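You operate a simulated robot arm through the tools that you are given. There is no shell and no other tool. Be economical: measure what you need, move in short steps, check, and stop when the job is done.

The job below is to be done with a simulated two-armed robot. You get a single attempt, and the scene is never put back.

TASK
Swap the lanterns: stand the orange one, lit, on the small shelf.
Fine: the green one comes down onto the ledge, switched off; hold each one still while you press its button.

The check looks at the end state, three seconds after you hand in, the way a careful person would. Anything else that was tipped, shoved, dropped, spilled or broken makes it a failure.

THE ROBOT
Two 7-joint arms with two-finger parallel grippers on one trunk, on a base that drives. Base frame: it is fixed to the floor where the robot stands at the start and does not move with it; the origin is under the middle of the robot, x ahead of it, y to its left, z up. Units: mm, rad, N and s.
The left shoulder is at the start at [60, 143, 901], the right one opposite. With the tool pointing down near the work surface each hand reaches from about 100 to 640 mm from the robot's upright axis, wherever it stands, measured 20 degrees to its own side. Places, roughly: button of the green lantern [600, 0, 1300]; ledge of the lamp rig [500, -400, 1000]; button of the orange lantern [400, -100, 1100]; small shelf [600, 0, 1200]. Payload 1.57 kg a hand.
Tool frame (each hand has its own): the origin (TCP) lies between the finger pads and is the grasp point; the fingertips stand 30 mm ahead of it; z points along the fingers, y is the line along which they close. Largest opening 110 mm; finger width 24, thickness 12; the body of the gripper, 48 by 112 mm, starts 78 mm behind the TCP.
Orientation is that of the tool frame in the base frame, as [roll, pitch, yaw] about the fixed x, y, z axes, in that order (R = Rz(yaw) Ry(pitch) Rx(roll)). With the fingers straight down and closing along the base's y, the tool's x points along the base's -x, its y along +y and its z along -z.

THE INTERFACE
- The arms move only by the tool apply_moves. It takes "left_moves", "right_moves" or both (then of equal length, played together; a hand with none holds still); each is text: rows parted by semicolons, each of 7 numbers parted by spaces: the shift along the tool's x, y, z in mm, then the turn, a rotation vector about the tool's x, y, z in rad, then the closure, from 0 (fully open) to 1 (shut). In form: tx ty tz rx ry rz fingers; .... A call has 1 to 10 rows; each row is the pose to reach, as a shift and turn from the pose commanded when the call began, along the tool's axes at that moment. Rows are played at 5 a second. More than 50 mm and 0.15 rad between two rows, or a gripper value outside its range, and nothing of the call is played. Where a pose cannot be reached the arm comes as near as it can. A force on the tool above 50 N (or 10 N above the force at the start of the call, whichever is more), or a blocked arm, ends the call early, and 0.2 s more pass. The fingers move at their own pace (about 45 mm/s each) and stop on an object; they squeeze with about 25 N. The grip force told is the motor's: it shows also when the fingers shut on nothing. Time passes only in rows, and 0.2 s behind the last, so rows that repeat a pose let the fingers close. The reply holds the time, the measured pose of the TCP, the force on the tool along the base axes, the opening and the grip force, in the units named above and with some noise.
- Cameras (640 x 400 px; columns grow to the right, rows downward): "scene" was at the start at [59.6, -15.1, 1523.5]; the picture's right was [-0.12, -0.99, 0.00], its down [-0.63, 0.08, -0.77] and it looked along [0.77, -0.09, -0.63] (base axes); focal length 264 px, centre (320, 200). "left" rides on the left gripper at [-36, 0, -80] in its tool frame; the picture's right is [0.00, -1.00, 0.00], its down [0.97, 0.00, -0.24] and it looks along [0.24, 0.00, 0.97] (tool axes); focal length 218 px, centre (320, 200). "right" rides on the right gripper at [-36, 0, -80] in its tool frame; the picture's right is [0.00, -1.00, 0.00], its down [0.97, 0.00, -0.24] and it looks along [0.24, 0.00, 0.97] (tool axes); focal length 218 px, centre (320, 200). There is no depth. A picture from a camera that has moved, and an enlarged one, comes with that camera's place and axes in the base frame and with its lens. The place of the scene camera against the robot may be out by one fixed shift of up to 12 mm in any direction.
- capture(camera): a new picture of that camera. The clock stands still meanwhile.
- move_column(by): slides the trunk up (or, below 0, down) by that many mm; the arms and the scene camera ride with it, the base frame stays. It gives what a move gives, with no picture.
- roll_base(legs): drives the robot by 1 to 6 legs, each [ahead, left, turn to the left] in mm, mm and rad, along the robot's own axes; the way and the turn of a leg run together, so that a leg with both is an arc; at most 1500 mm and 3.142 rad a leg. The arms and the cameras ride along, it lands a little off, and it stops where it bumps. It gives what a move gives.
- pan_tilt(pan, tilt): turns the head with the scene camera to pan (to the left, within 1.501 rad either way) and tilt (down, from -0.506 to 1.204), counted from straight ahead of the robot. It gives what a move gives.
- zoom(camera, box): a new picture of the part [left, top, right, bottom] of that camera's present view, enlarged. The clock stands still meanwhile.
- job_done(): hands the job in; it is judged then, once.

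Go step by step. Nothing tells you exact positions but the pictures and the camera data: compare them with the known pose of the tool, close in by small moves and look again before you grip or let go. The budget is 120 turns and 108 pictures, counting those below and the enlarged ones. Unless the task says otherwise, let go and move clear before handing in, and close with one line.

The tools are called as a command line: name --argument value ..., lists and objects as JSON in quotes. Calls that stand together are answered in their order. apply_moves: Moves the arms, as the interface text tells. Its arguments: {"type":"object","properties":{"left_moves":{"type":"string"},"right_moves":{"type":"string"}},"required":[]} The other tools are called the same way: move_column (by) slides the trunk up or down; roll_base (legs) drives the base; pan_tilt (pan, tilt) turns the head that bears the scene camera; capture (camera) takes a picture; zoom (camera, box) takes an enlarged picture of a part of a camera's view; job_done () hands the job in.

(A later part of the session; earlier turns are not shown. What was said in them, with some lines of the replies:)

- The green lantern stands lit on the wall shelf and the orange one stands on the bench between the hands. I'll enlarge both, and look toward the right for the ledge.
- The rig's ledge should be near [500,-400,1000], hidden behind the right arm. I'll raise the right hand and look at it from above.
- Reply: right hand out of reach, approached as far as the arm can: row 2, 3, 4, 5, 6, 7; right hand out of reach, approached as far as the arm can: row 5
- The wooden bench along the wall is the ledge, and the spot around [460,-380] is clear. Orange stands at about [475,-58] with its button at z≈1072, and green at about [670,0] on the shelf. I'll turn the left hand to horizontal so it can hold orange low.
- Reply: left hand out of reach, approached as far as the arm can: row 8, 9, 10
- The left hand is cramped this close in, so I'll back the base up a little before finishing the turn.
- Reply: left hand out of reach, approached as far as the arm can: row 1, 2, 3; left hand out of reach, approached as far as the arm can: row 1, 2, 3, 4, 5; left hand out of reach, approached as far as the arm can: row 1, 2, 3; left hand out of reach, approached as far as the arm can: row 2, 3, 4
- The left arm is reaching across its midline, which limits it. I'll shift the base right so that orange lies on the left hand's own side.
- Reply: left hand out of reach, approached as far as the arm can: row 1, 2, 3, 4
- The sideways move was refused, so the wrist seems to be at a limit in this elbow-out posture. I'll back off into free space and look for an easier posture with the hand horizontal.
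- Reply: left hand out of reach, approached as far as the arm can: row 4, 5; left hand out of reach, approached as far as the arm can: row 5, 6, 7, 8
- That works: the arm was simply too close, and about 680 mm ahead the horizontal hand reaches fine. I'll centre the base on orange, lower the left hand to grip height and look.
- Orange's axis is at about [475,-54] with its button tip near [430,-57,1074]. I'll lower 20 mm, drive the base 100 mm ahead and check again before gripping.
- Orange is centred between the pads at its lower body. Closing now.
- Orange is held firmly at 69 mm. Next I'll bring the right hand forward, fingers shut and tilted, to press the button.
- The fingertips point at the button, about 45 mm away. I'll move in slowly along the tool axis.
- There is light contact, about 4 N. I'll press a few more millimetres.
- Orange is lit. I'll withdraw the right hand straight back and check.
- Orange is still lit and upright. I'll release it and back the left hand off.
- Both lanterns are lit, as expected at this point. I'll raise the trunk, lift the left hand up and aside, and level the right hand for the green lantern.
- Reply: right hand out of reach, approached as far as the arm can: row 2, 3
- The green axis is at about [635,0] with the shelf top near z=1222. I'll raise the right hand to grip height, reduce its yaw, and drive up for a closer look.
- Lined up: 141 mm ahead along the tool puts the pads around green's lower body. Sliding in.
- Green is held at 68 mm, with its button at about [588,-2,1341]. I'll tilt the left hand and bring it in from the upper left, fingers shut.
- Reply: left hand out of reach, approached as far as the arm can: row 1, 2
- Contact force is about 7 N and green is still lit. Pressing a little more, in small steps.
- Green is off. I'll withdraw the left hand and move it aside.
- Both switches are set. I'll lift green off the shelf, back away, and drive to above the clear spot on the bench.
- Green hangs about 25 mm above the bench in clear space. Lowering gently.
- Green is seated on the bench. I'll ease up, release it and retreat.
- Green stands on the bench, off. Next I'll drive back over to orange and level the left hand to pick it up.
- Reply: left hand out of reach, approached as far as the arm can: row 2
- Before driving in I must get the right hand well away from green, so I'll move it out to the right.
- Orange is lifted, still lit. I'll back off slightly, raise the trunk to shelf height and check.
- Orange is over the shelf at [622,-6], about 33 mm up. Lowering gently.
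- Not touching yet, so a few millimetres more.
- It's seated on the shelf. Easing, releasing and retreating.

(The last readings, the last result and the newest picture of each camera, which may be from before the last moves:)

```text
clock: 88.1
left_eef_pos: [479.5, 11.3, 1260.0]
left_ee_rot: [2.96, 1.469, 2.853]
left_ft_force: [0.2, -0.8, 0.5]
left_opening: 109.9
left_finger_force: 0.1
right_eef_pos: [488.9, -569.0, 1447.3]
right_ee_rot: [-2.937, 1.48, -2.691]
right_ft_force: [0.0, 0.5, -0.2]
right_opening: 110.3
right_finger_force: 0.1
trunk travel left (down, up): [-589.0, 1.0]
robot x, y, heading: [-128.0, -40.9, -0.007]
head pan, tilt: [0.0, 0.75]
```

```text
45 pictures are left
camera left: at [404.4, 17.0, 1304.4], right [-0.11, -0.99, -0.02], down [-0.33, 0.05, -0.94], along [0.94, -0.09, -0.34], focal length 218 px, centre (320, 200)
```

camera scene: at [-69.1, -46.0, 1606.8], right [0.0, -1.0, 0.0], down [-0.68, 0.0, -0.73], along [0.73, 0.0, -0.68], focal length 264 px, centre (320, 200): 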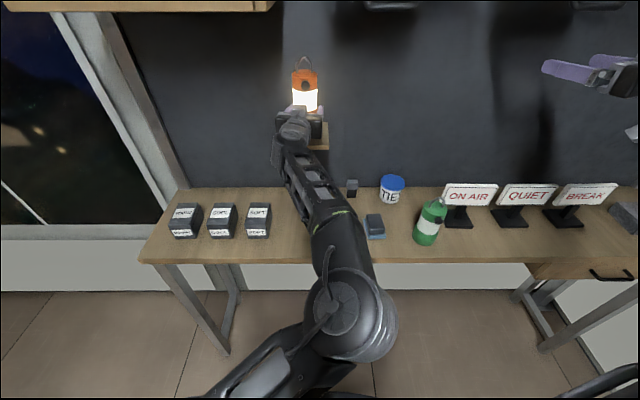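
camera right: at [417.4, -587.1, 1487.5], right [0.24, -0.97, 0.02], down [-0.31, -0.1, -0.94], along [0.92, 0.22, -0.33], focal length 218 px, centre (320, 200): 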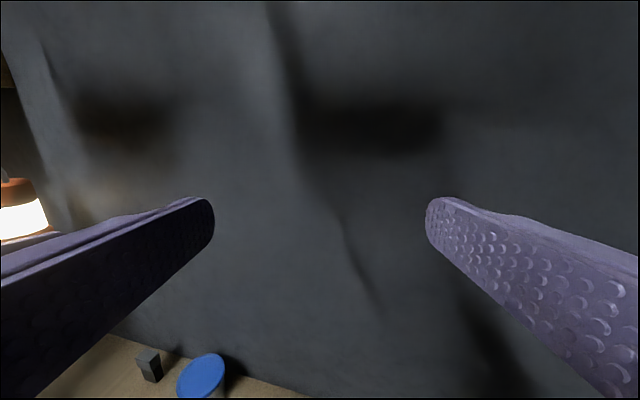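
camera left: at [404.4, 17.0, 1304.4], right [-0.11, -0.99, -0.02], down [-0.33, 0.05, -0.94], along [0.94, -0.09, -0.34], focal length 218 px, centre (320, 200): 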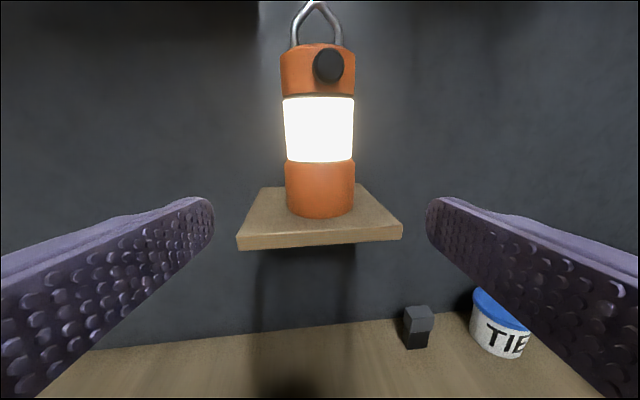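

Orange stands lit on the shelf. I'll back the robot away and take a last overview.

roll_base --legs '[[-220, 0, 0]]'

capture --camera "scene"

```text
clock: 89.8
left_eef_pos: [258.8, 12.1, 1259.3]
left_ee_rot: [2.956, 1.469, 2.854]
left_ft_force: [0.2, -0.6, 0.5]
left_opening: 109.9
left_finger_force: 0.0
right_eef_pos: [266.1, -567.4, 1446.6]
right_ee_rot: [-2.938, 1.479, -2.689]
right_ft_force: [0.1, 0.4, 0.6]
right_opening: 110.1
right_finger_force: 0.1
trunk travel left (down, up): [-589.0, 1.0]
robot x, y, heading: [-350.7, -35.7, -0.0]
head pan, tilt: [0.0, 0.75]
```

```text
44 pictures are left
camera scene: at [-294.2, -44.9, 1607.0], right [0.0, -1.0, 0.0], down [-0.68, 0.0, -0.73], along [0.73, 0.0, -0.68], focal length 264 px, centre (320, 200)
```

scene: 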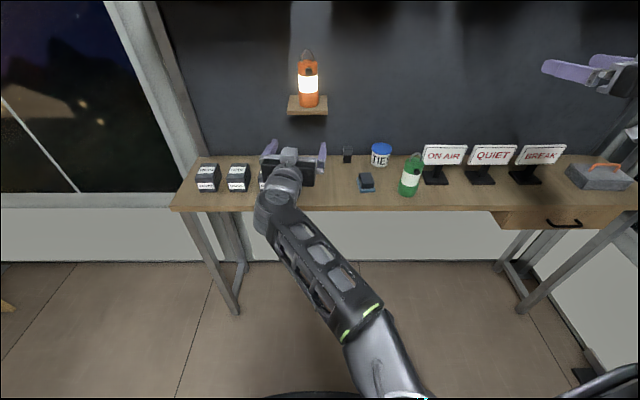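

Orange is lit on the shelf, green is off on the bench, nothing else has moved, and both hands are clear.

job_done

```text
The job is handed in.
```

The lanterns are swapped: the orange one stands lit on the small shelf and the green one stands switched off on the ledge, which I took to be the long wooden bench.
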